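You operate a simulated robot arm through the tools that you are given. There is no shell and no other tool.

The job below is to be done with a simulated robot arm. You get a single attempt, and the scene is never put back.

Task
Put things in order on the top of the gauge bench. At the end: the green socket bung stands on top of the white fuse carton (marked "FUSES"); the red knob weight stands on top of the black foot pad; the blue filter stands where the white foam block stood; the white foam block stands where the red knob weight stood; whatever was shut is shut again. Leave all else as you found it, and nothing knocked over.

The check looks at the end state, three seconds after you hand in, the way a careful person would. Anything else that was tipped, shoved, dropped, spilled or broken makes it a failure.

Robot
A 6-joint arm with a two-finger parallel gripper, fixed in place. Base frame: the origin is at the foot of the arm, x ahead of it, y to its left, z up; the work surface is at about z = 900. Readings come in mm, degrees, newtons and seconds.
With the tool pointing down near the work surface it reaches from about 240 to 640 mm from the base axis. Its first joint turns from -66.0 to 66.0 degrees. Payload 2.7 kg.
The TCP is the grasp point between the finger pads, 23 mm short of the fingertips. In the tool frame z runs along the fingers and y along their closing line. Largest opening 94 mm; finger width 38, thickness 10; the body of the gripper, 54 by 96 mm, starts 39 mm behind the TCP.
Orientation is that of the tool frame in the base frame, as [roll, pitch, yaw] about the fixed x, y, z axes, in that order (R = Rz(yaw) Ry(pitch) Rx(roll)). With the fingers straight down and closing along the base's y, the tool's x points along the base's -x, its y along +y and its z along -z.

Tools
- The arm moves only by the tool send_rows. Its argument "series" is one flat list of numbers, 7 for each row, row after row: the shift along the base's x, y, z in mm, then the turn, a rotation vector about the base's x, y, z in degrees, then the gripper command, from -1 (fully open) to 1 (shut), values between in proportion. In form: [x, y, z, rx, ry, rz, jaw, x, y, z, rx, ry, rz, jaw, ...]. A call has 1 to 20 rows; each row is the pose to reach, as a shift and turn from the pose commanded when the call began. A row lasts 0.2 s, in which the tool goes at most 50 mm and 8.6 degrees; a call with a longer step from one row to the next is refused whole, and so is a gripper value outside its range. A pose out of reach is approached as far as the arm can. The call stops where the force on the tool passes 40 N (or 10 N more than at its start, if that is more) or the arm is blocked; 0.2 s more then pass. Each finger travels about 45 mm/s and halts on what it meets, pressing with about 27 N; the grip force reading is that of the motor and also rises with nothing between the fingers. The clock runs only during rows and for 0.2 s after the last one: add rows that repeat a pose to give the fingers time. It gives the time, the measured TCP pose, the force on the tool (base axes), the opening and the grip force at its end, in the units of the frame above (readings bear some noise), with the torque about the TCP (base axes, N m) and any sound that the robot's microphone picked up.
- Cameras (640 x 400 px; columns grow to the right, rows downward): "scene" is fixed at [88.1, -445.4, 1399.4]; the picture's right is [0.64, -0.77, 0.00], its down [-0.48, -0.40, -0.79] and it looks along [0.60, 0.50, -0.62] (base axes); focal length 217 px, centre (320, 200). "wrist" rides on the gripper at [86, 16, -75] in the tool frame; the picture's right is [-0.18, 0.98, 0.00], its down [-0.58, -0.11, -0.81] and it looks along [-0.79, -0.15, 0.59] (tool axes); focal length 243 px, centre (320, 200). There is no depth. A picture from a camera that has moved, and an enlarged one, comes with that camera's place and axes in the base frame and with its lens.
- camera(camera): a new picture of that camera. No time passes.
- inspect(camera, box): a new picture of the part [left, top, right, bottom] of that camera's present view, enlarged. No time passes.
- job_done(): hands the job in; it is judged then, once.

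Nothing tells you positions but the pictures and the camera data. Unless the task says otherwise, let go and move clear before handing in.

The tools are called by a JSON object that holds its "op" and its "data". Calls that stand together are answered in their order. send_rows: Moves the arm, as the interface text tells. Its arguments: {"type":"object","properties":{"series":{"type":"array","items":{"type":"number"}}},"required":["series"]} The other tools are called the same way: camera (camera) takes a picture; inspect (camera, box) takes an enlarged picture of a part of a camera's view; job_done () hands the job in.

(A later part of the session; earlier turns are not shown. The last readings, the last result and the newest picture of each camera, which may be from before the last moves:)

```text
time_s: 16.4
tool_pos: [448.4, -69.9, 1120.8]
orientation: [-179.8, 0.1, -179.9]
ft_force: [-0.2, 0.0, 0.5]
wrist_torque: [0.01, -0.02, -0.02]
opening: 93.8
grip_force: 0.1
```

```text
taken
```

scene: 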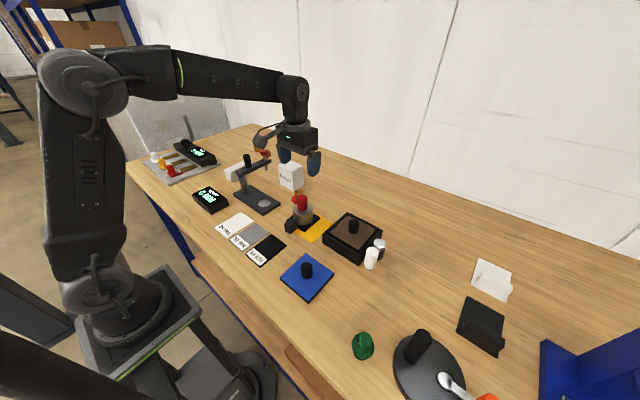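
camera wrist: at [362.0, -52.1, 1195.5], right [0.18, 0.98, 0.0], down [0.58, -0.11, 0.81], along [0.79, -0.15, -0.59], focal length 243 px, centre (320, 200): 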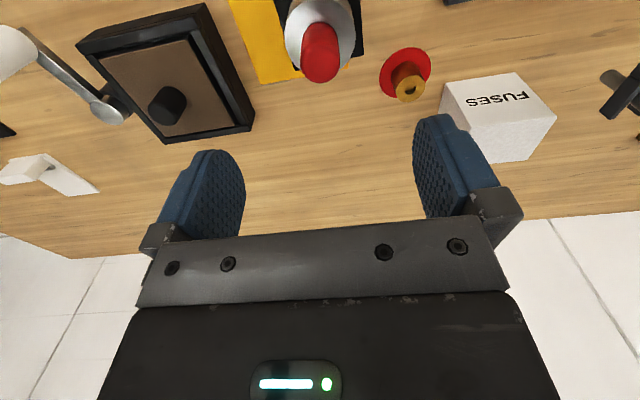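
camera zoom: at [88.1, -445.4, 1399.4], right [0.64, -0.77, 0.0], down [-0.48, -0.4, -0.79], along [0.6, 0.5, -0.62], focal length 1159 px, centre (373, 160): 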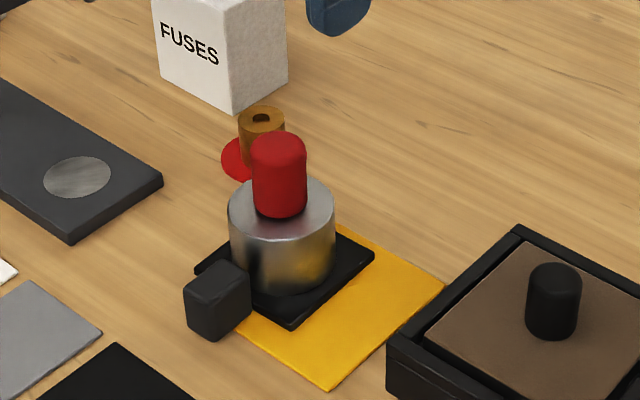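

The red-knob weight stands squarely on the foot pad. Next is the foam block; I'll rise above the gauge height and move over to the left for a close look.

{"op": "send_rows", "data": {"series": [0, 0, 40, 0, 0, 0, -1, -20, 30, 75, 0, 0, 0, -1, -40, 70, 75, 0, 0, 0, -1, -60, 110, 75, 0, 0, 0, -1, -70, 155, 75, 0, 0, 0, -1, -70, 203, 75, 0, 0, 0, -1, -70, 251, 75, 0, 0, 0, -1, -70, 299, 75, 0, 0, 0, -1, -70, 347, 75, 0, 0, 0, -1, -70, 390, 75, 0, 0, 0, -1, -70, 390, 75, 0, 0, 0, -1]}}

{"op": "camera", "data": {"camera": "wrist"}}

{"op": "camera", "data": {"camera": "scene"}}

{"op": "inspect", "data": {"camera": "wrist", "box": [160, 0, 480, 200]}}

```text
refused: row 2 steps farther than a row can; nothing moved
```

```text
taken
camera wrist: at [362.0, -52.1, 1195.5], right [0.18, 0.98, 0.0], down [0.58, -0.11, 0.81], along [0.79, -0.15, -0.59], focal length 243 px, centre (320, 200)
```

wrist: 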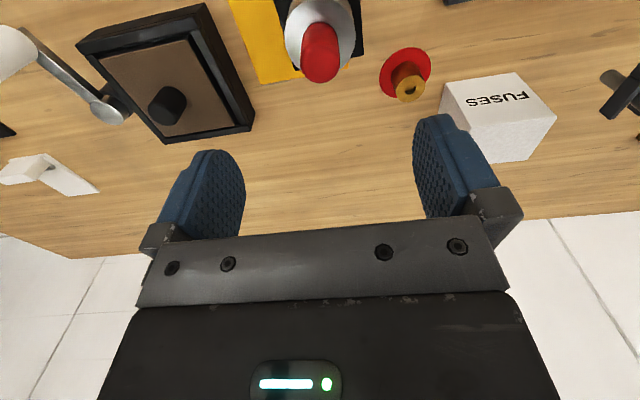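

```text
taken
```

scene: 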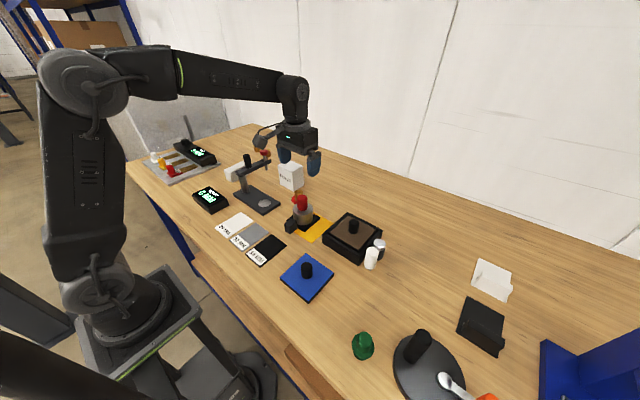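

```text
2.00 times, centred on (320, 100) of wrist
camera zoom: at [362.0, -52.1, 1195.5], right [0.18, 0.98, 0.0], down [0.58, -0.11, 0.81], along [0.79, -0.15, -0.59], focal length 485 px, centre (320, 400)
```

zoom: 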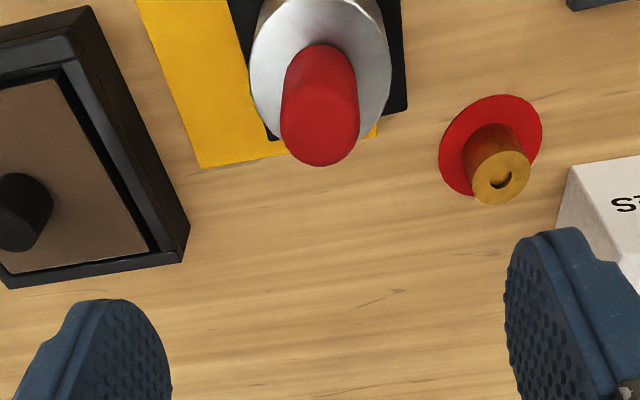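

One step slightly exceeded the limit; I'll resend the transit to the foam block with smaller steps.

{"op": "send_rows", "data": {"series": [0, 0, 40, 0, 0, 0, -1, 0, 0, 75, 0, 0, 0, -1, -20, 40, 75, 0, 0, 0, -1, -40, 80, 75, 0, 0, 0, -1, -60, 120, 75, 0, 0, 0, -1, -70, 165, 75, 0, 0, 0, -1, -70, 210, 75, 0, 0, 0, -1, -70, 255, 75, 0, 0, 0, -1, -70, 300, 75, 0, 0, 0, -1, -70, 345, 75, 0, 0, 0, -1, -70, 390, 75, 0, 0, 0, -1, -70, 390, 75, 0, 0, 0, -1]}}

{"op": "camera", "data": {"camera": "wrist"}}

{"op": "camera", "data": {"camera": "scene"}}

{"op": "inspect", "data": {"camera": "wrist", "box": [200, 0, 440, 150]}}

{"op": "inspect", "data": {"camera": "wrist", "box": [0, 0, 240, 150]}}

```text
time_s: 19.0
tool_pos: [379.1, 320.3, 1195.0]
orientation: [-179.9, 0.1, 180.0]
ft_force: [-0.3, -0.8, 0.7]
wrist_torque: [0.0, 0.0, -0.01]
opening: 94.2
grip_force: 0.1
```

```text
taken
camera wrist: at [292.2, 337.5, 1269.9], right [0.18, 0.98, 0.0], down [0.58, -0.11, 0.81], along [0.79, -0.15, -0.59], focal length 243 px, centre (320, 200)
```

wrist: 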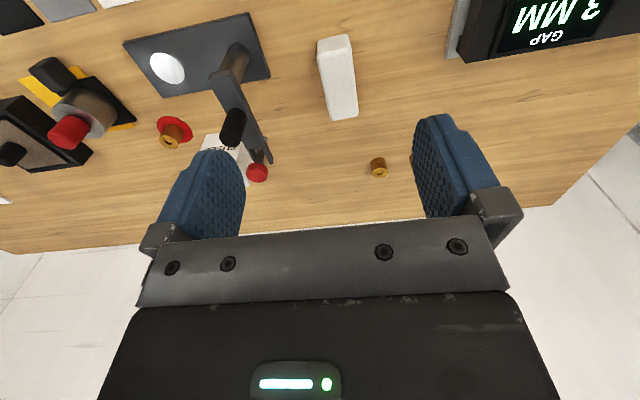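

```text
taken
```

scene: 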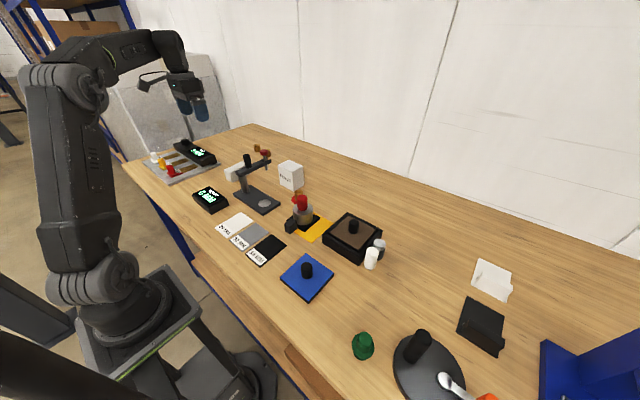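

```text
2.67 times, centred on (320, 75) of wrist
camera zoom: at [292.2, 337.5, 1269.9], right [0.18, 0.98, 0.0], down [0.58, -0.11, 0.81], along [0.79, -0.15, -0.59], focal length 647 px, centre (320, 533)
```

zoom: 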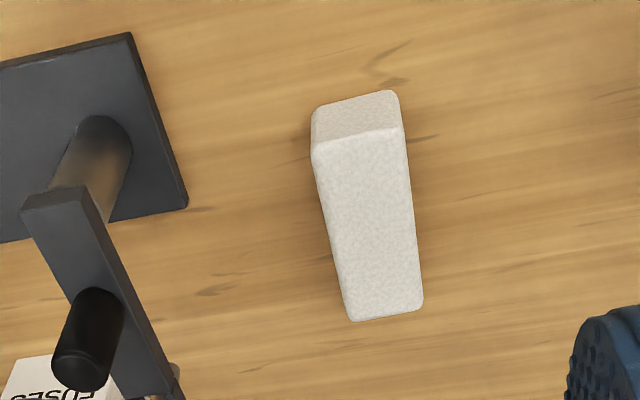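

```text
2.67 times, centred on (120, 75) of wrist
camera zoom: at [292.2, 337.5, 1269.9], right [0.18, 0.98, 0.0], down [0.58, -0.11, 0.81], along [0.79, -0.15, -0.59], focal length 647 px, centre (853, 533)
```

zoom: 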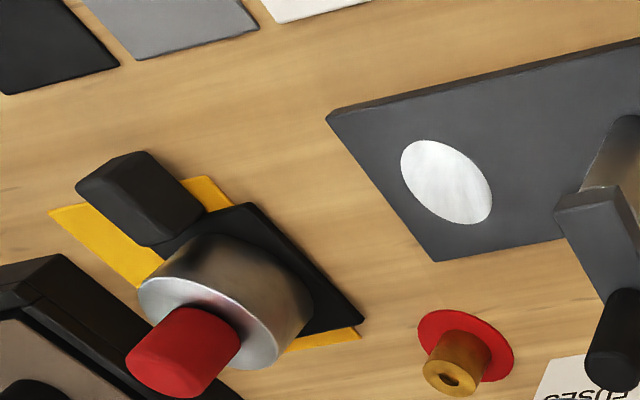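

The foam block reads about 97×42×41 mm, centred near (474.5, 331.5) with its length along x. The gauge arm stays at y ≤ 235, so I can come down over the block.

{"op": "send_rows", "data": {"series": [32, 4, -15, 0, 0, 0, -1, 64, 8, -45, 0, 0, 0, -1, 96, 10.5, -75, 0, 0, 0, -1, 96, 10.5, -120, 0, 0, 0, -1, 96, 10.5, -160, 0, 0, 0, -1, 96, 10.5, -195, 0, 0, 0, -1, 96, 10.5, -195, 0, 0, 0, -1]}}

{"op": "camera", "data": {"camera": "wrist"}}

{"op": "inspect", "data": {"camera": "scene", "box": [160, 80, 340, 220]}}

```text
time_s: 20.6
tool_pos: [473.5, 330.1, 1002.5]
orientation: [-179.8, 0.1, -179.9]
ft_force: [0.3, 0.7, 0.2]
wrist_torque: [0.04, 0.0, 0.0]
opening: 94.0
grip_force: 0.1
```

```text
taken
camera wrist: at [385.3, 347.2, 1076.2], right [0.18, 0.98, 0.0], down [0.58, -0.11, 0.81], along [0.79, -0.15, -0.59], focal length 243 px, centre (320, 200)
```

wrist: 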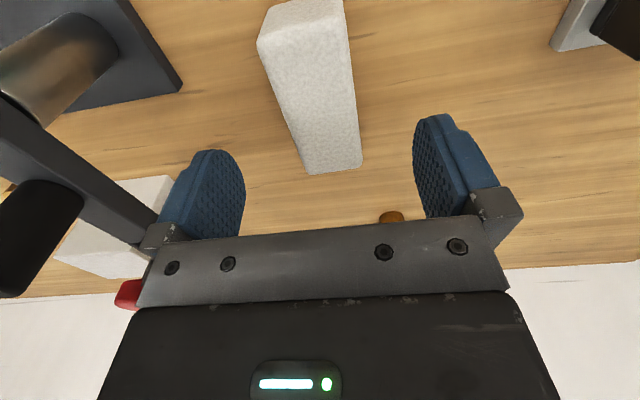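

```text
2.86 times, centred on (250, 150) of scene
camera zoom: at [88.1, -445.4, 1399.4], right [0.64, -0.77, 0.0], down [-0.48, -0.4, -0.79], along [0.6, 0.5, -0.62], focal length 621 px, centre (520, 343)
```

zoom: 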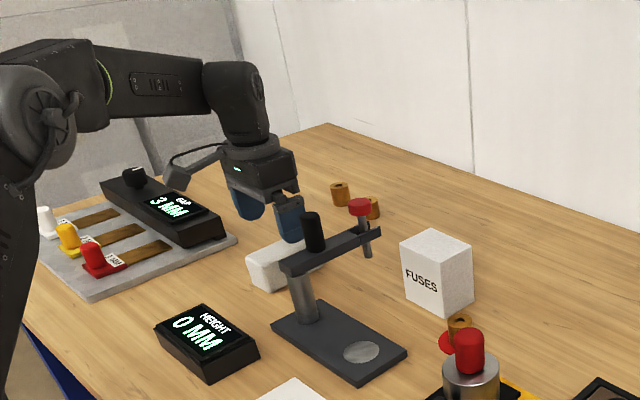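

The block is centred between the open fingers. I'll shift 3 mm forward, descend and close on it.

{"op": "send_rows", "data": {"series": [3, 0, -30, 0, 0, 0, -1, 3, 0, -60, 0, 0, 0, -1, 3, 0, -73, 0, 0, 0, -1, 3, 0, -73, 0, 0, 0, -1, 3, 0, -73, 0, 0, 0, 1, 3, 0, -73, 0, 0, 0, 1, 3, 0, -73, 0, 0, 0, 1, 3, 0, -73, 0, 0, 0, 1, 3, 0, -73, 0, 0, 0, 1]}}

{"op": "camera", "data": {"camera": "wrist"}}

{"op": "inspect", "data": {"camera": "scene", "box": [160, 80, 340, 220]}}

```text
time_s: 22.6
tool_pos: [478.0, 331.1, 929.2]
orientation: [-179.9, 0.1, -179.9]
ft_force: [-0.1, -0.1, 0.0]
wrist_torque: [-0.03, 0.02, -0.01]
opening: 43.9
grip_force: 27.6
```

```text
taken
camera wrist: at [391.8, 348.7, 1003.3], right [0.18, 0.98, 0.0], down [0.58, -0.11, 0.81], along [0.79, -0.15, -0.59], focal length 243 px, centre (320, 200)
```

wrist: 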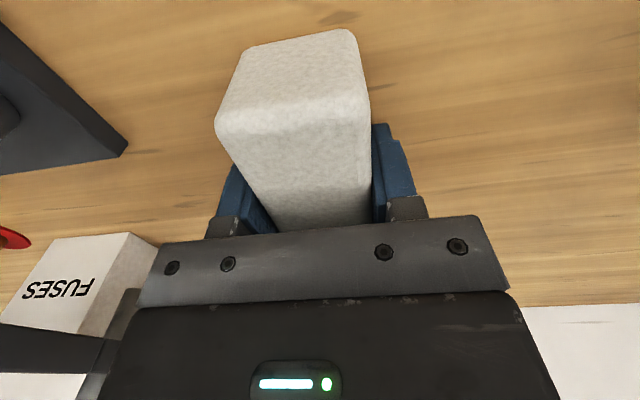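

```text
2.86 times, centred on (250, 150) of scene
camera zoom: at [88.1, -445.4, 1399.4], right [0.64, -0.77, 0.0], down [-0.48, -0.4, -0.79], along [0.6, 0.5, -0.62], focal length 621 px, centre (520, 343)
```

zoom: 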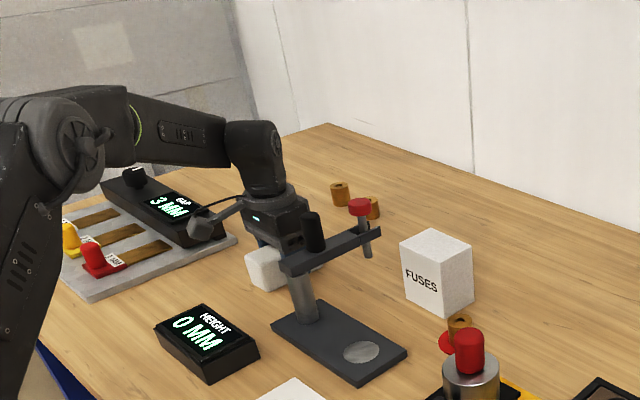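

The foam block is gripped (43.9 mm). I'll lift it straight up above gauge height, go back, then sideways to above the weight's former place.

{"op": "send_rows", "data": {"series": [0, 0, 10, 0, 0, 0, 1, 0, 0, 35, 0, 0, 0, 1, 0, 0, 75, 0, 0, 0, 1, 0, 0, 120, 0, 0, 0, 1, 0, 0, 165, 0, 0, 0, 1, 0, 0, 205, 0, 0, 0, 1, 0, 0, 230, 0, 0, 0, 1, -45, 0, 230, 0, 0, 0, 1, -90, 0, 230, 0, 0, 0, 1, -135, 0, 230, 0, 0, 0, 1, -182, 0, 230, 0, 0, 0, 1, -182, -47, 230, 0, 0, 0, 1, -182, -94, 230, 0, 0, 0, 1, -182, -141, 230, 0, 0, 0, 1, -182, -188, 230, 0, 0, 0, 1, -182, -235, 230, 0, 0, 0, 1, -182, -281, 230, 0, 0, 0, 1, -182, -281, 230, 0, 0, 0, 1]}}

{"op": "camera", "data": {"camera": "wrist"}}

{"op": "camera", "data": {"camera": "scene"}}

```text
time_s: 26.4
tool_pos: [297.3, 50.6, 1158.3]
orientation: [-179.9, 0.1, -179.9]
ft_force: [-0.2, 0.3, -0.8]
wrist_torque: [-0.01, 0.03, -0.01]
opening: 44.0
grip_force: 27.2
```

```text
taken
camera wrist: at [210.8, 67.5, 1232.1], right [0.18, 0.98, 0.0], down [0.58, -0.11, 0.81], along [0.79, -0.15, -0.59], focal length 243 px, centre (320, 200)
```

wrist: 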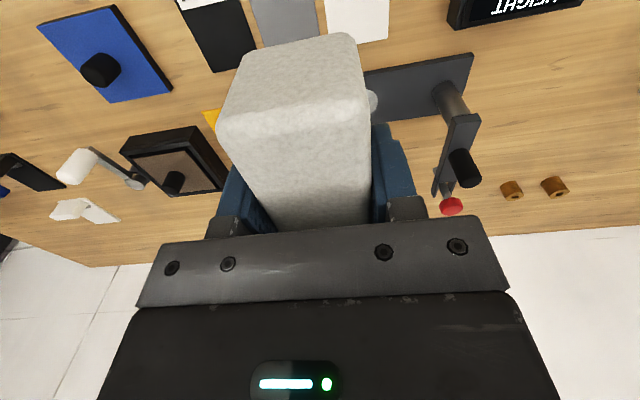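

```text
taken
```

scene: 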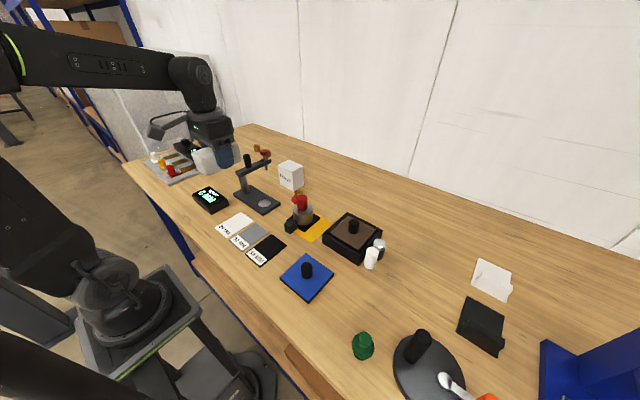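

The block is above the old weight spot. I'll descend to about 10 mm above the mats, and then settle.

{"op": "send_rows", "data": {"series": [-1.5, 0, -45, 0, 0, 0, 1, -1.5, 0, -90, 0, 0, 0, 1, -1.5, 0, -135, 0, 0, 0, 1, -1.5, 0, -175, 0, 0, 0, 1, -1.5, 0, -205, 0, 0, 0, 1, -1.5, 0, -219, 0, 0, 0, 1, -1.5, 0, -219, 0, 0, 0, 1]}}

{"op": "camera", "data": {"camera": "wrist"}}

{"op": "inspect", "data": {"camera": "scene", "box": [180, 160, 300, 275]}}

```text
time_s: 28.0
tool_pos: [293.4, 50.2, 938.0]
orientation: [-179.9, 0.1, -179.9]
ft_force: [-0.6, 1.1, 0.3]
wrist_torque: [-0.03, 0.02, 0.02]
opening: 44.0
grip_force: 26.9
```

```text
taken
camera wrist: at [207.8, 67.7, 1012.3], right [0.18, 0.98, 0.0], down [0.58, -0.11, 0.81], along [0.79, -0.15, -0.59], focal length 243 px, centre (320, 200)
```

wrist: 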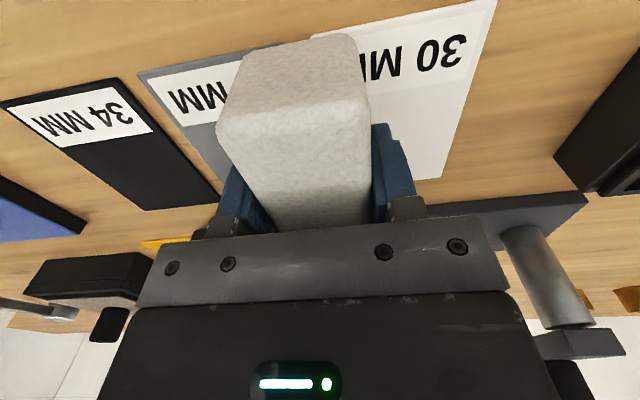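

```text
3.48 times, centred on (240, 218) of scene
camera zoom: at [88.1, -445.4, 1399.4], right [0.64, -0.77, 0.0], down [-0.48, -0.4, -0.79], along [0.6, 0.5, -0.62], focal length 756 px, centre (598, 139)
```

zoom: 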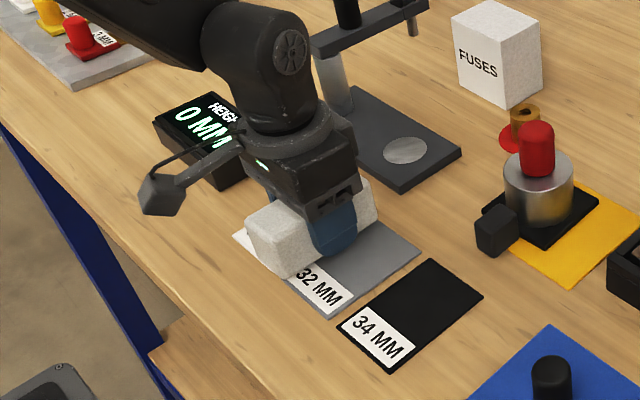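

Aligned at the spot; now I lower the last millimetres while watching for contact force.

{"op": "send_rows", "data": {"series": [1, 0, -3, 0, 0, 0, 1, 1, 0, -5, 0, 0, 0, 1, 1, 0, -6, 0, 0, 0, 1, 1, 0, -6, 0, 0, 0, 1]}}

```text
time_s: 29.0
tool_pos: [294.6, 50.0, 931.7]
orientation: [-179.8, 0.1, -179.9]
ft_force: [-0.3, 0.4, -0.5]
wrist_torque: [-0.01, 0.01, -0.01]
opening: 44.3
grip_force: 27.2
```

{"op": "send_rows", "data": {"series": [0, 0, -1, 0, 0, 0, 1, 0, 0, -1, 0, 0, 0, 1]}}

```text
time_s: 29.6
tool_pos: [295.8, 50.1, 931.0]
orientation: [-179.8, 0.2, -179.9]
ft_force: [-4.6, -0.5, 11.9]
wrist_torque: [0.02, -0.03, 0.01]
opening: 44.2
grip_force: 26.6
```

Contact made (12 N). I'll open the fingers and rise straight up.

{"op": "send_rows", "data": {"series": [0, 0, 0.5, 0, 0, 0, 1, 0, 0, 0.5, 0, 0, 0, -0.2, 0, 0, 0.5, 0, 0, 0, -0.6, 0, 0, 0.5, 0, 0, 0, -0.6, 0, 0, 0.5, 0, 0, 0, -0.6, 0, 0, 20, 0, 0, 0, -0.6, 0, 0, 60, 0, 0, 0, -0.6, 0, 0, 100, 0, 0, 0, -1, 0, 0, 145, 0, 0, 0, -1, 0, 0, 190, 0, 0, 0, -1, 0, 0, 190, 0, 0, 0, -1]}}

{"op": "camera", "data": {"camera": "wrist"}}

{"op": "inspect", "data": {"camera": "scene", "box": [180, 160, 300, 275]}}

```text
time_s: 32.0
tool_pos: [294.1, 51.1, 1122.8]
orientation: [-179.9, 0.1, -179.9]
ft_force: [0.5, 0.2, -0.3]
wrist_torque: [0.0, 0.03, 0.02]
opening: 94.0
grip_force: 0.1
```

```text
taken
camera wrist: at [207.1, 67.9, 1196.5], right [0.18, 0.98, 0.0], down [0.58, -0.11, 0.81], along [0.79, -0.15, -0.59], focal length 243 px, centre (320, 200)
```

wrist: 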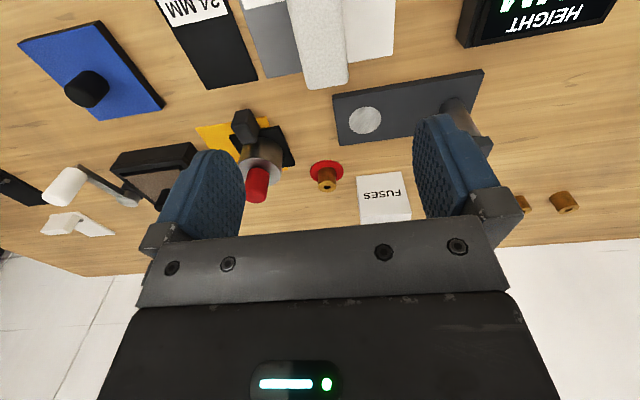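

```text
3.48 times, centred on (240, 218) of scene
camera zoom: at [88.1, -445.4, 1399.4], right [0.64, -0.77, 0.0], down [-0.48, -0.4, -0.79], along [0.6, 0.5, -0.62], focal length 756 px, centre (598, 139)
```

zoom: 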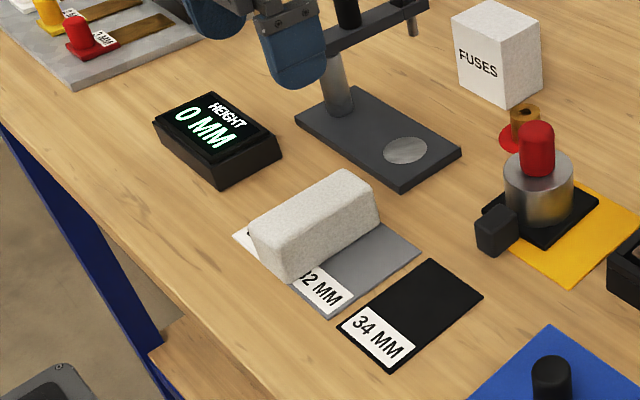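

The foam block stands on the weight's former spot. Now the blue filter, estimated at (302, −217); moving there for a close view.

{"op": "send_rows", "data": {"series": [-6, -45, 0, 0, 0, 0, -1, -12, -90, 0, 0, 0, 0, -1, -18, -135, 0, 0, 0, 0, -1, -24, -180, 0, 0, 0, 0, -1, -30, -225, 0, 0, 0, 0, -1, -36, -268, 0, 0, 0, 0, -1, -36, -268, 0, 0, 0, 0, -1]}}

{"op": "camera", "data": {"camera": "wrist"}}

{"op": "inspect", "data": {"camera": "wrist", "box": [200, 0, 440, 150]}}

{"op": "inspect", "data": {"camera": "wrist", "box": [0, 0, 240, 150]}}

{"op": "camera", "data": {"camera": "scene"}}

```text
time_s: 33.6
tool_pos: [259.0, -218.9, 1119.8]
orientation: [-179.9, 0.1, -180.0]
ft_force: [-0.6, 0.5, 0.4]
wrist_torque: [0.01, 0.01, -0.03]
opening: 94.3
grip_force: 0.0
```

```text
taken
camera wrist: at [172.9, -200.8, 1193.9], right [0.18, 0.98, 0.0], down [0.58, -0.11, 0.81], along [0.79, -0.15, -0.59], focal length 243 px, centre (320, 200)
```

wrist: 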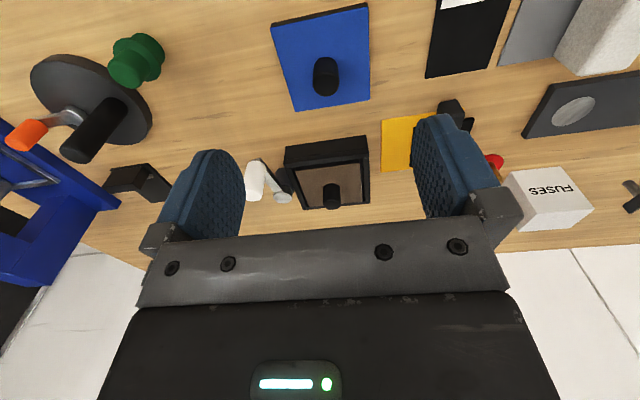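

```text
2.67 times, centred on (320, 75) of wrist
camera zoom: at [172.9, -200.8, 1193.9], right [0.18, 0.98, 0.0], down [0.58, -0.11, 0.81], along [0.79, -0.15, -0.59], focal length 647 px, centre (320, 533)
```

zoom: 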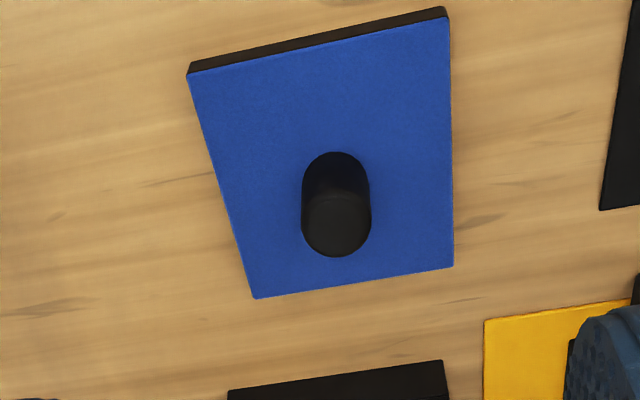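

```text
2.67 times, centred on (120, 75) of wrist
camera zoom: at [172.9, -200.8, 1193.9], right [0.18, 0.98, 0.0], down [0.58, -0.11, 0.81], along [0.79, -0.15, -0.59], focal length 647 px, centre (853, 533)
```

zoom: 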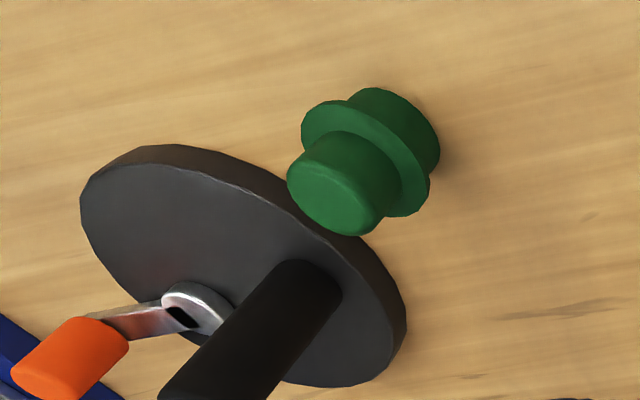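

```text
taken
```

scene: 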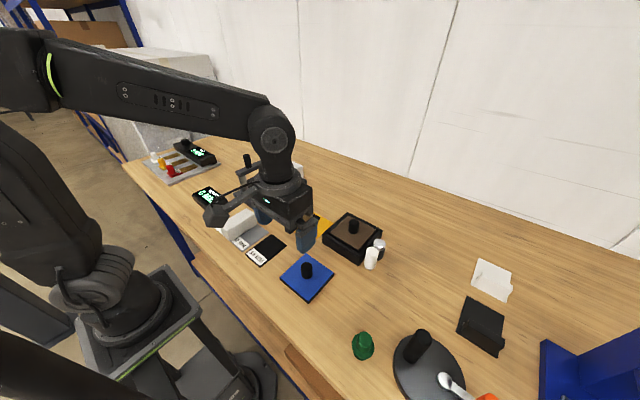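

The filter is a 96×96 mm plate centred about (304, −219), 11 mm thick, with a 27 mm knob topping out near z 947. I'll hover over the knob and verify.

{"op": "send_rows", "data": {"series": [15, 0, -40, 0, 0, 0, -1, 30, -1, -80, 0, 0, 0, -1, 45, -1, -115, 0, 0, 0, -1, 45, -1, -125, 0, 0, 0, -1, 45, -1, -125, 0, 0, 0, -1]}}

{"op": "camera", "data": {"camera": "wrist"}}

{"op": "inspect", "data": {"camera": "scene", "box": [250, 190, 370, 310]}}

```text
time_s: 34.8
tool_pos: [303.2, -220.3, 995.7]
orientation: [-179.9, 0.1, -179.8]
ft_force: [-0.3, 1.6, -0.7]
wrist_torque: [0.0, -0.03, -0.02]
opening: 93.9
grip_force: 0.0
```

```text
taken
camera wrist: at [217.4, -203.8, 1069.9], right [0.18, 0.98, 0.0], down [0.58, -0.11, 0.81], along [0.79, -0.15, -0.59], focal length 243 px, centre (320, 200)
```

wrist: 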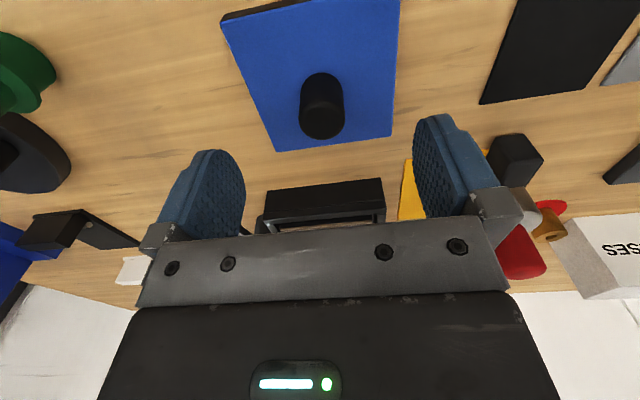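

```text
3.33 times, centred on (310, 250) of scene
camera zoom: at [88.1, -445.4, 1399.4], right [0.64, -0.77, 0.0], down [-0.48, -0.4, -0.79], along [0.6, 0.5, -0.62], focal length 724 px, centre (353, 33)
```

zoom: 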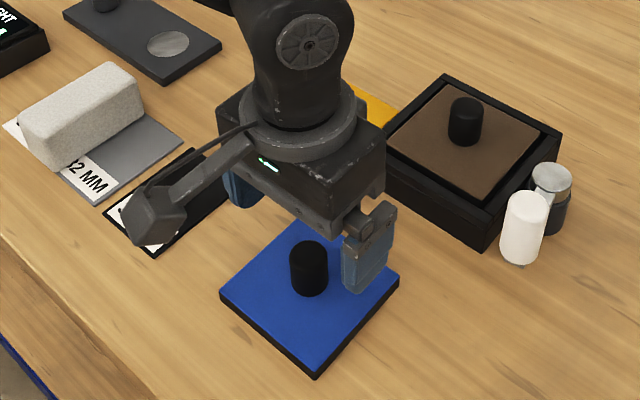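

Aligned with the knob. Descend to z≈939 (fingertips ~5 mm above the plate) and close.

{"op": "send_rows", "data": {"series": [1, 1, -30, 0, 0, 0, -1, 1, 1, -50, 0, 0, 0, -1, 1, 1, -56, 0, 0, 0, -1, 1, 1, -56, 0, 0, 0, -1, 1, 1, -56, 0, 0, 0, 1, 1, 1, -56, 0, 0, 0, 1, 1, 1, -56, 0, 0, 0, 1, 1, 1, -56, 0, 0, 0, 1, 1, 1, -56, 0, 0, 0, 1, 1, 1, -56, 0, 0, 0, 1]}}

{"op": "camera", "data": {"camera": "wrist"}}

{"op": "inspect", "data": {"camera": "scene", "box": [250, 190, 370, 310]}}

```text
time_s: 37.0
tool_pos: [305.5, -219.2, 939.3]
orientation: [-179.8, 0.0, -179.8]
ft_force: [-0.2, -0.2, 2.0]
wrist_torque: [0.15, -0.01, 0.04]
opening: 27.1
grip_force: 27.4
```

```text
taken
camera wrist: at [218.8, -201.9, 1014.0], right [0.18, 0.98, 0.0], down [0.58, -0.11, 0.81], along [0.79, -0.15, -0.59], focal length 243 px, centre (320, 200)
```

wrist: 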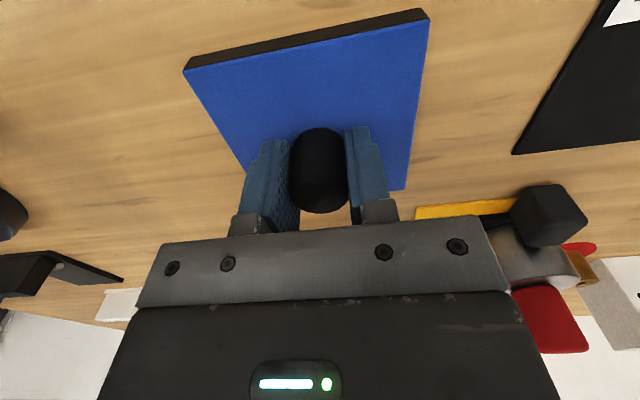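

```text
3.33 times, centred on (310, 250) of scene
camera zoom: at [88.1, -445.4, 1399.4], right [0.64, -0.77, 0.0], down [-0.48, -0.4, -0.79], along [0.6, 0.5, -0.62], focal length 724 px, centre (353, 33)
```

zoom: 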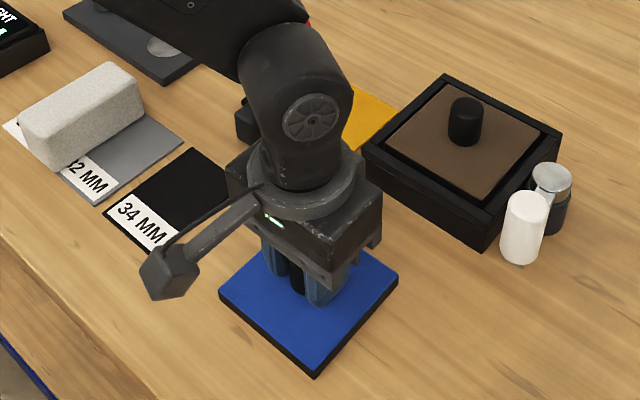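

The knob is held at 27.1 mm. Lift it straight up first and check it hangs level.

{"op": "send_rows", "data": {"series": [0, 0, 8, 0, 0, 0, 1, 0, 0, 30, 0, 0, 0, 1, 0, 0, 75, 0, 0, 0, 1, 0, 0, 120, 0, 0, 0, 1, 0, 0, 165, 0, 0, 0, 1, 0, 0, 210, 0, 0, 0, 1, 0, 0, 231, 0, 0, 0, 1, 0, 0, 231, 0, 0, 0, 1]}}

{"op": "camera", "data": {"camera": "wrist"}}

{"op": "camera", "data": {"camera": "scene"}}

```text
time_s: 38.8
tool_pos: [305.5, -216.9, 1171.2]
orientation: [-179.9, 0.1, -179.9]
ft_force: [0.3, 0.7, -1.8]
wrist_torque: [-0.01, 0.01, 0.01]
opening: 26.9
grip_force: 27.0
```

```text
taken
camera wrist: at [219.4, -200.4, 1245.6], right [0.18, 0.98, 0.0], down [0.58, -0.11, 0.81], along [0.79, -0.15, -0.59], focal length 243 px, centre (320, 200)
```

wrist: 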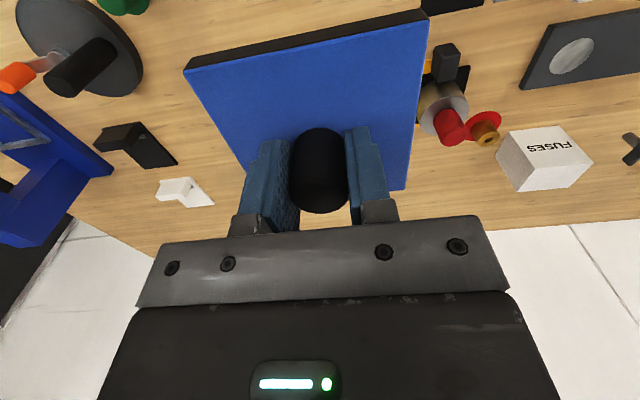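

```text
taken
```

scene: 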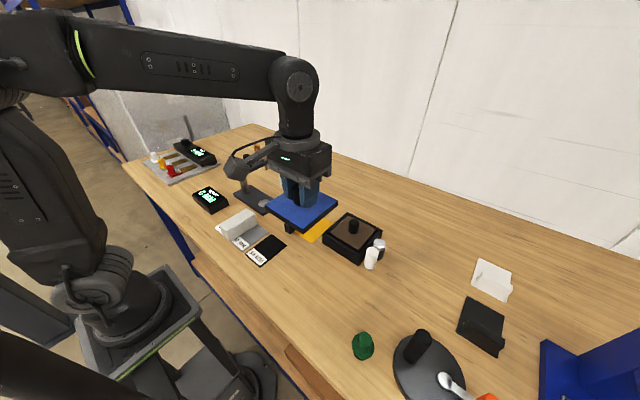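

The filter hangs level and nothing was beneath it. I'll carry it left along x≈305 (clear of the gauge) to y≈332.

{"op": "send_rows", "data": {"series": [0, 40, 0, 0, 0, 0, 1, 0, 86, 0, 0, 0, 0, 1, 0, 132, 0, 0, 0, 0, 1, 0, 178, 0, 0, 0, 0, 1, 0, 224, 0, 0, 0, 0, 1, 0, 270, 0, 0, 0, 0, 1, 0, 316, 0, 0, 0, 0, 1, 0, 362, 0, 0, 0, 0, 1, 0, 408, 0, 0, 0, 0, 1, 0, 454, 0, 0, 0, 0, 1, 0, 500, 0, 0, 0, 0, 1, 0, 549, 0, 0, 0, 0, 1, 43, 549, 0, 0, 0, 0, 1, 86, 549, 0, 0, 0, 0, 1, 129, 549, 0, 0, 0, 0, 1, 171, 549, 0, 0, 0, 0, 1, 171, 549, 0, 0, 0, 0, 1]}}

{"op": "camera", "data": {"camera": "wrist"}}

{"op": "camera", "data": {"camera": "scene"}}

```text
time_s: 42.4
tool_pos: [465.9, 330.0, 1169.7]
orientation: [180.0, 0.1, -179.9]
ft_force: [-0.1, -0.3, -0.8]
wrist_torque: [-0.01, 0.02, -0.01]
opening: 27.0
grip_force: 26.2
out of reach, approached as far as the arm can: row 16, 17
```

```text
taken
camera wrist: at [379.9, 347.3, 1243.9], right [0.18, 0.98, 0.0], down [0.58, -0.11, 0.81], along [0.79, -0.15, -0.59], focal length 243 px, centre (320, 200)
```

wrist: 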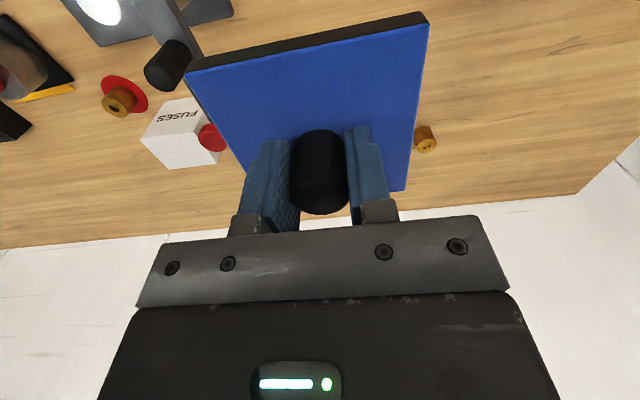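

```text
taken
```

scene: 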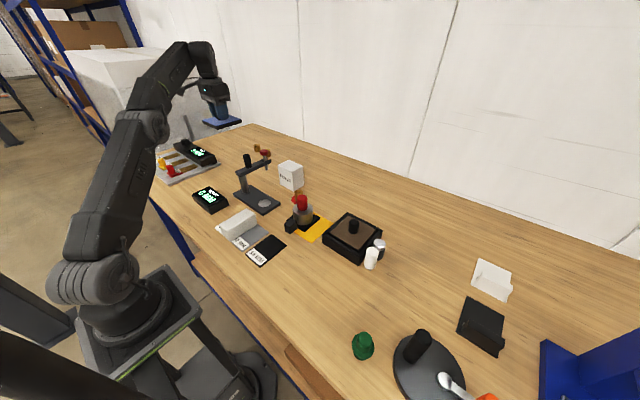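

At this height the reach is just short by ~10 mm, so I'll descend where it reaches better, and then check the position.

{"op": "send_rows", "data": {"series": [0, 0, -30, 0, 0, 0, 1, 0, 0, -70, 0, 0, 0, 1, 0, 0, -110, 0, 0, 0, 1, 0, 0, -150, 0, 0, 0, 1, 0, 0, -150, 0, 0, 0, 1]}}

{"op": "camera", "data": {"camera": "wrist"}}

{"op": "inspect", "data": {"camera": "scene", "box": [160, 80, 340, 220]}}

```text
time_s: 43.6
tool_pos: [465.6, 331.6, 1020.4]
orientation: [-179.9, 0.1, -179.9]
ft_force: [0.1, -0.3, -1.3]
wrist_torque: [0.03, 0.01, -0.03]
opening: 27.1
grip_force: 26.5
```

```text
taken
camera wrist: at [378.6, 348.6, 1095.1], right [0.18, 0.98, 0.0], down [0.58, -0.11, 0.81], along [0.79, -0.15, -0.59], focal length 243 px, centre (320, 200)
```

wrist: 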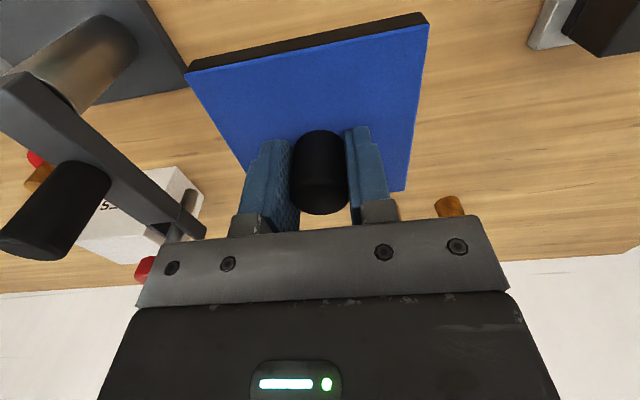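

```text
2.86 times, centred on (250, 150) of scene
camera zoom: at [88.1, -445.4, 1399.4], right [0.64, -0.77, 0.0], down [-0.48, -0.4, -0.79], along [0.6, 0.5, -0.62], focal length 621 px, centre (520, 343)
```

zoom: 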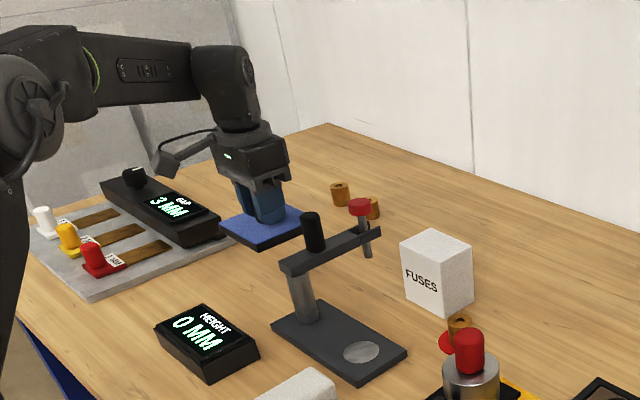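

Now at (465, 332, 1020). I'll shift 11.5 mm forward and descend close to the table.

{"op": "send_rows", "data": {"series": [11.5, 0, -20, 0, 0, 0, 1, 11.5, 0, -50, 0, 0, 0, 1, 11.5, 0, -70, 0, 0, 0, 1, 11.5, 0, -75, 0, 0, 0, 1, 11.5, 0, -75, 0, 0, 0, 1]}}

{"op": "camera", "data": {"camera": "wrist"}}

{"op": "inspect", "data": {"camera": "scene", "box": [180, 120, 300, 220]}}

```text
time_s: 44.8
tool_pos: [477.6, 331.5, 945.9]
orientation: [-179.9, 0.2, -179.9]
ft_force: [-0.1, -0.3, 0.0]
wrist_torque: [-0.01, 0.03, -0.01]
opening: 26.9
grip_force: 26.8
```

```text
taken
camera wrist: at [391.5, 348.3, 1019.6], right [0.18, 0.98, 0.0], down [0.58, -0.11, 0.81], along [0.79, -0.15, -0.59], focal length 243 px, centre (320, 200)
```

wrist: 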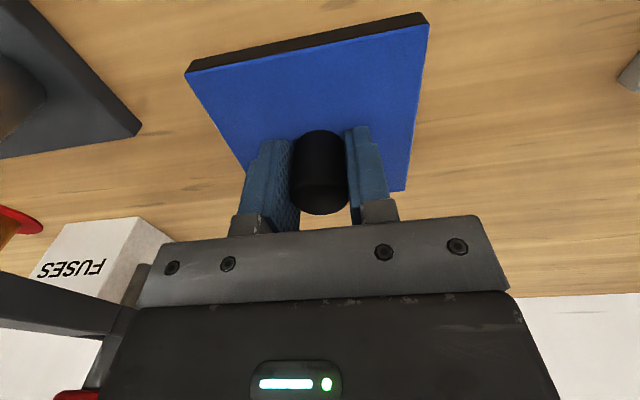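

```text
4.00 times, centred on (240, 170) of scene
camera zoom: at [88.1, -445.4, 1399.4], right [0.64, -0.77, 0.0], down [-0.48, -0.4, -0.79], along [0.6, 0.5, -0.62], focal length 869 px, centre (640, 320)
```

zoom: 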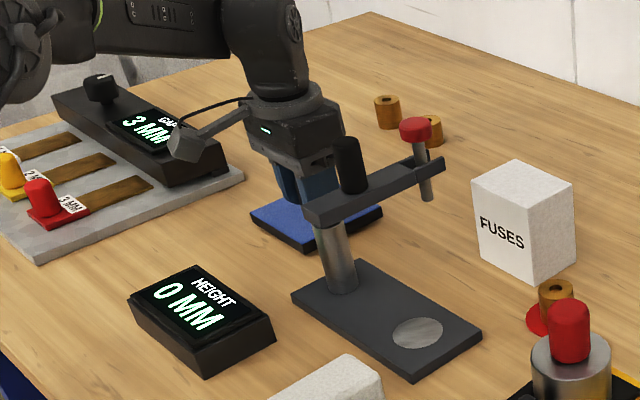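

Above the foam's former spot. Lower the last ~6 mm in small steps.

{"op": "send_rows", "data": {"series": [0, 0, -2, 0, 0, 0, 1, 0, 0, -4, 0, 0, 0, 1, 0, 0, -5, 0, 0, 0, 1, 0, 0, -5, 0, 0, 0, 1]}}

```text
time_s: 45.8
tool_pos: [478.2, 330.3, 940.1]
orientation: [-179.9, 0.2, -179.9]
ft_force: [-1.0, 0.2, -1.1]
wrist_torque: [0.01, -0.01, 0.06]
opening: 26.9
grip_force: 27.0
```

{"op": "send_rows", "data": {"series": [0, 0, -1, 0, 0, 0, 1, 0, 0, -1, 0, 0, 0, 1]}}

```text
time_s: 46.4
tool_pos: [477.4, 330.9, 939.7]
orientation: [-179.8, 0.3, -179.9]
ft_force: [0.5, 0.8, 0.5]
wrist_torque: [0.06, -0.09, -0.02]
opening: 27.0
grip_force: 26.8
```

{"op": "send_rows", "data": {"series": [0, 0, -1, 0, 0, 0, 1, 0, 0, -1, 0, 0, 0, 1]}}

```text
time_s: 47.0
tool_pos: [477.7, 331.8, 940.1]
orientation: [-179.9, 0.2, -179.9]
ft_force: [-1.4, -0.3, 10.1]
wrist_torque: [0.03, 0.07, 0.01]
opening: 26.8
grip_force: 27.5
```

The filter has landed (10 N). Release and rise straight up.

{"op": "send_rows", "data": {"series": [0, 0, 0.5, 0, 0, 0, 1, 0, 0, 0.5, 0, 0, 0, 0.2, 0, 0, 0.5, 0, 0, 0, -0.5, 0, 0, 0.5, 0, 0, 0, -0.5, 0, 0, 0.5, 0, 0, 0, -0.5, 0, 0, 20, 0, 0, 0, -0.5, 0, 0, 60, 0, 0, 0, -0.5, 0, 0, 105, 0, 0, 0, -0.5, 0, 0, 150, 0, 0, 0, -1, 0, 0, 195, 0, 0, 0, -1, 0, 0, 215, 0, 0, 0, -1, 0, 0, 215, 0, 0, 0, -1]}}

{"op": "camera", "data": {"camera": "wrist"}}

{"op": "inspect", "data": {"camera": "scene", "box": [160, 120, 320, 250]}}

```text
time_s: 49.6
tool_pos: [477.7, 328.7, 1155.9]
orientation: [-180.0, 0.1, -179.8]
ft_force: [-0.3, -0.5, 0.0]
wrist_torque: [0.0, 0.0, -0.03]
opening: 94.2
grip_force: 0.0
```

```text
taken
camera wrist: at [390.5, 345.3, 1229.9], right [0.18, 0.98, 0.0], down [0.58, -0.11, 0.81], along [0.79, -0.15, -0.59], focal length 243 px, centre (320, 200)
```

wrist: 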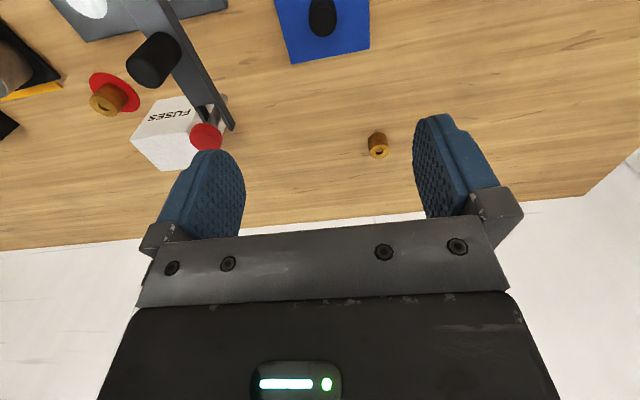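

```text
3.08 times, centred on (240, 185) of scene
camera zoom: at [88.1, -445.4, 1399.4], right [0.64, -0.77, 0.0], down [-0.48, -0.4, -0.79], along [0.6, 0.5, -0.62], focal length 669 px, centre (566, 246)
```

zoom: 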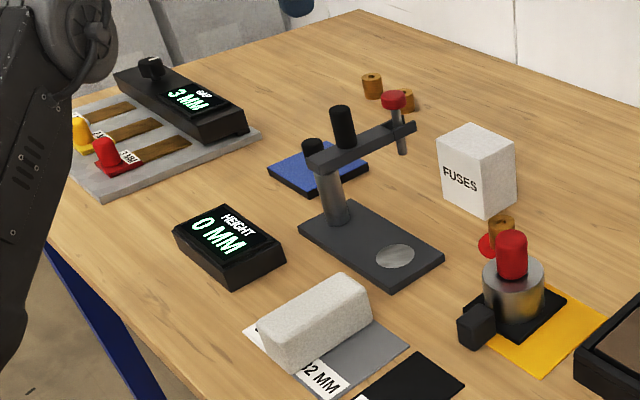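

The blue filter is down in the foam block's old spot and the gauge is untouched. Now I head across to the right for the green bung near (257, −416).

{"op": "send_rows", "data": {"series": [-13, -41, 0, 0, 0, 0, -1, -26, -82, 0, 0, 0, 0, -1, -39, -123, 0, 0, 0, 0, -1, -52, -164, 0, 0, 0, 0, -1, -65, -205, 0, 0, 0, 0, -1, -78, -246, 0, 0, 0, 0, -1, -91, -287, 0, 0, 0, 0, -1, -104, -328, 0, 0, 0, 0, -1, -117, -369, 0, 0, 0, 0, -1, -130, -410, 0, 0, 0, 0, -1, -143, -451, 0, 0, 0, 0, -1, -156, -492, 0, 0, 0, 0, -1, -170, -533, 0, 0, 0, 0, -1, -185, -574, 0, 0, 0, 0, -1, -200, -615, 0, 0, 0, 0, -1, -215, -656, 0, 0, 0, 0, -1, -228, -695, 0, 0, 0, 0, -1, -238, -732, 0, 0, 0, 0, -1, -238, -732, 0, 0, 0, 0, -1]}}

{"op": "camera", "data": {"camera": "wrist"}}

{"op": "camera", "data": {"camera": "scene"}}

{"op": "inspect", "data": {"camera": "wrist", "box": [200, 0, 440, 150]}}

{"op": "inspect", "data": {"camera": "wrist", "box": [0, 0, 240, 150]}}

```text
time_s: 53.6
tool_pos: [240.9, -400.6, 1153.2]
orientation: [179.9, 0.1, -180.0]
ft_force: [-0.2, 0.5, 0.6]
wrist_torque: [0.01, -0.02, 0.01]
opening: 94.1
grip_force: 0.1
```

```text
taken
camera wrist: at [154.6, -383.6, 1228.7], right [0.18, 0.98, 0.0], down [0.58, -0.11, 0.81], along [0.79, -0.15, -0.59], focal length 243 px, centre (320, 200)
```

wrist: 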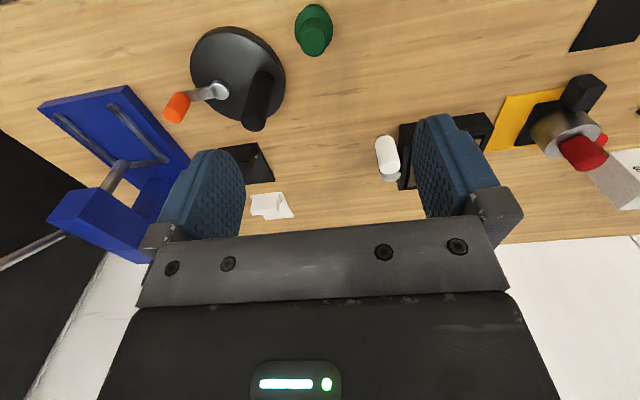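

```text
taken
```

scene: 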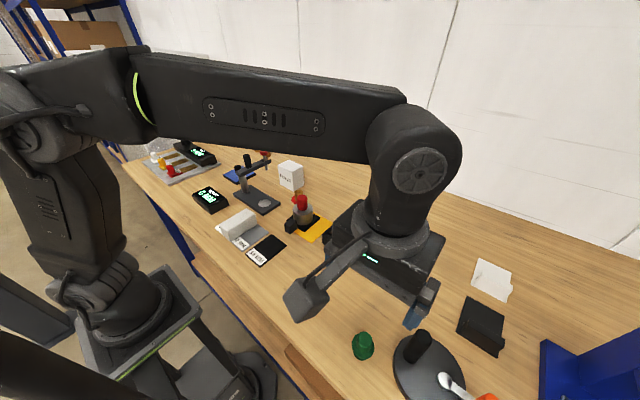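

```text
2.67 times, centred on (320, 75) of wrist
camera zoom: at [154.6, -383.6, 1228.7], right [0.18, 0.98, 0.0], down [0.58, -0.11, 0.81], along [0.79, -0.15, -0.59], focal length 647 px, centre (320, 533)
```

zoom: 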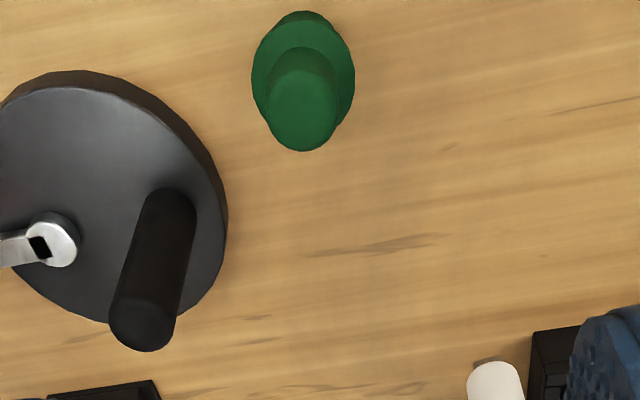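

```text
2.67 times, centred on (120, 75) of wrist
camera zoom: at [154.6, -383.6, 1228.7], right [0.18, 0.98, 0.0], down [0.58, -0.11, 0.81], along [0.79, -0.15, -0.59], focal length 647 px, centre (853, 533)
```

zoom: 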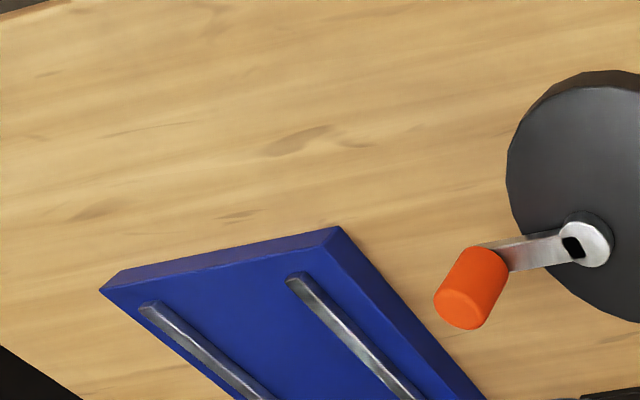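

The bung is visible: flange about 42 mm wide at roughly (257, −409), with a narrower plug on top. I'll zoom from the fixed camera to get its height profile.

{"op": "inspect", "data": {"camera": "scene", "box": [338, 320, 390, 370]}}

{"op": "inspect", "data": {"camera": "wrist", "box": [280, 0, 350, 70]}}

{"op": "inspect", "data": {"camera": "wrist", "box": [160, 20, 320, 140]}}

```text
8.00 times, centred on (364, 345) of scene
camera zoom: at [88.1, -445.4, 1399.4], right [0.64, -0.77, 0.0], down [-0.48, -0.4, -0.79], along [0.6, 0.5, -0.62], focal length 1738 px, centre (-32, -960)
```

zoom: 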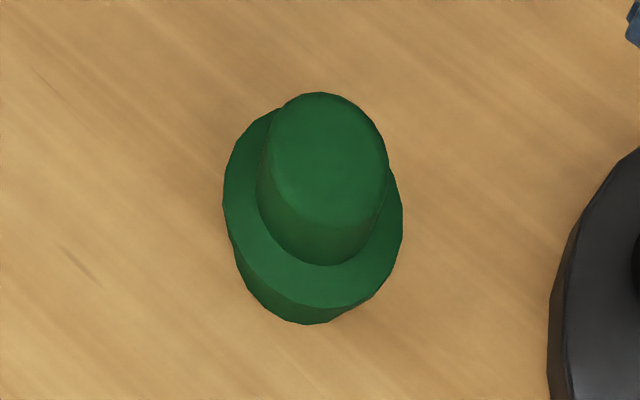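

```text
5.71 times, centred on (315, 35) of wrist
camera zoom: at [154.6, -383.6, 1228.7], right [0.18, 0.98, 0.0], down [0.58, -0.11, 0.81], along [0.79, -0.15, -0.59], focal length 1386 px, centre (349, 1143)
```

zoom: 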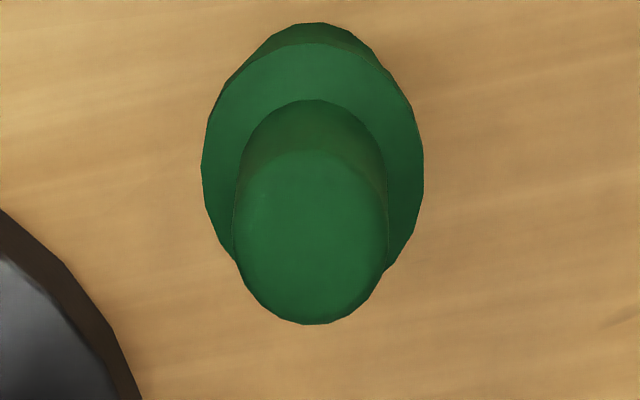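

```text
3.33 times, centred on (240, 80) of wrist
camera zoom: at [154.6, -383.6, 1228.7], right [0.18, 0.98, 0.0], down [0.58, -0.11, 0.81], along [0.79, -0.15, -0.59], focal length 809 px, centre (587, 600)
```

zoom: 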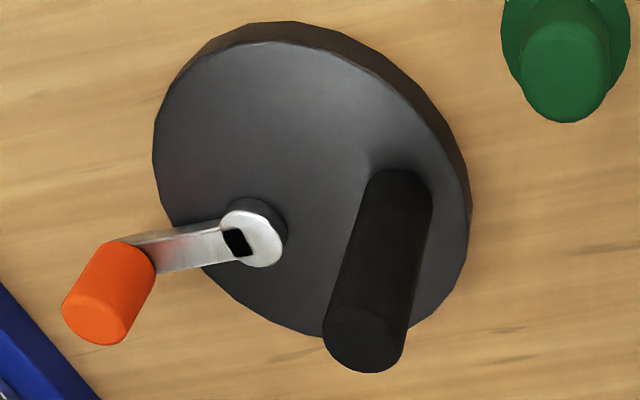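

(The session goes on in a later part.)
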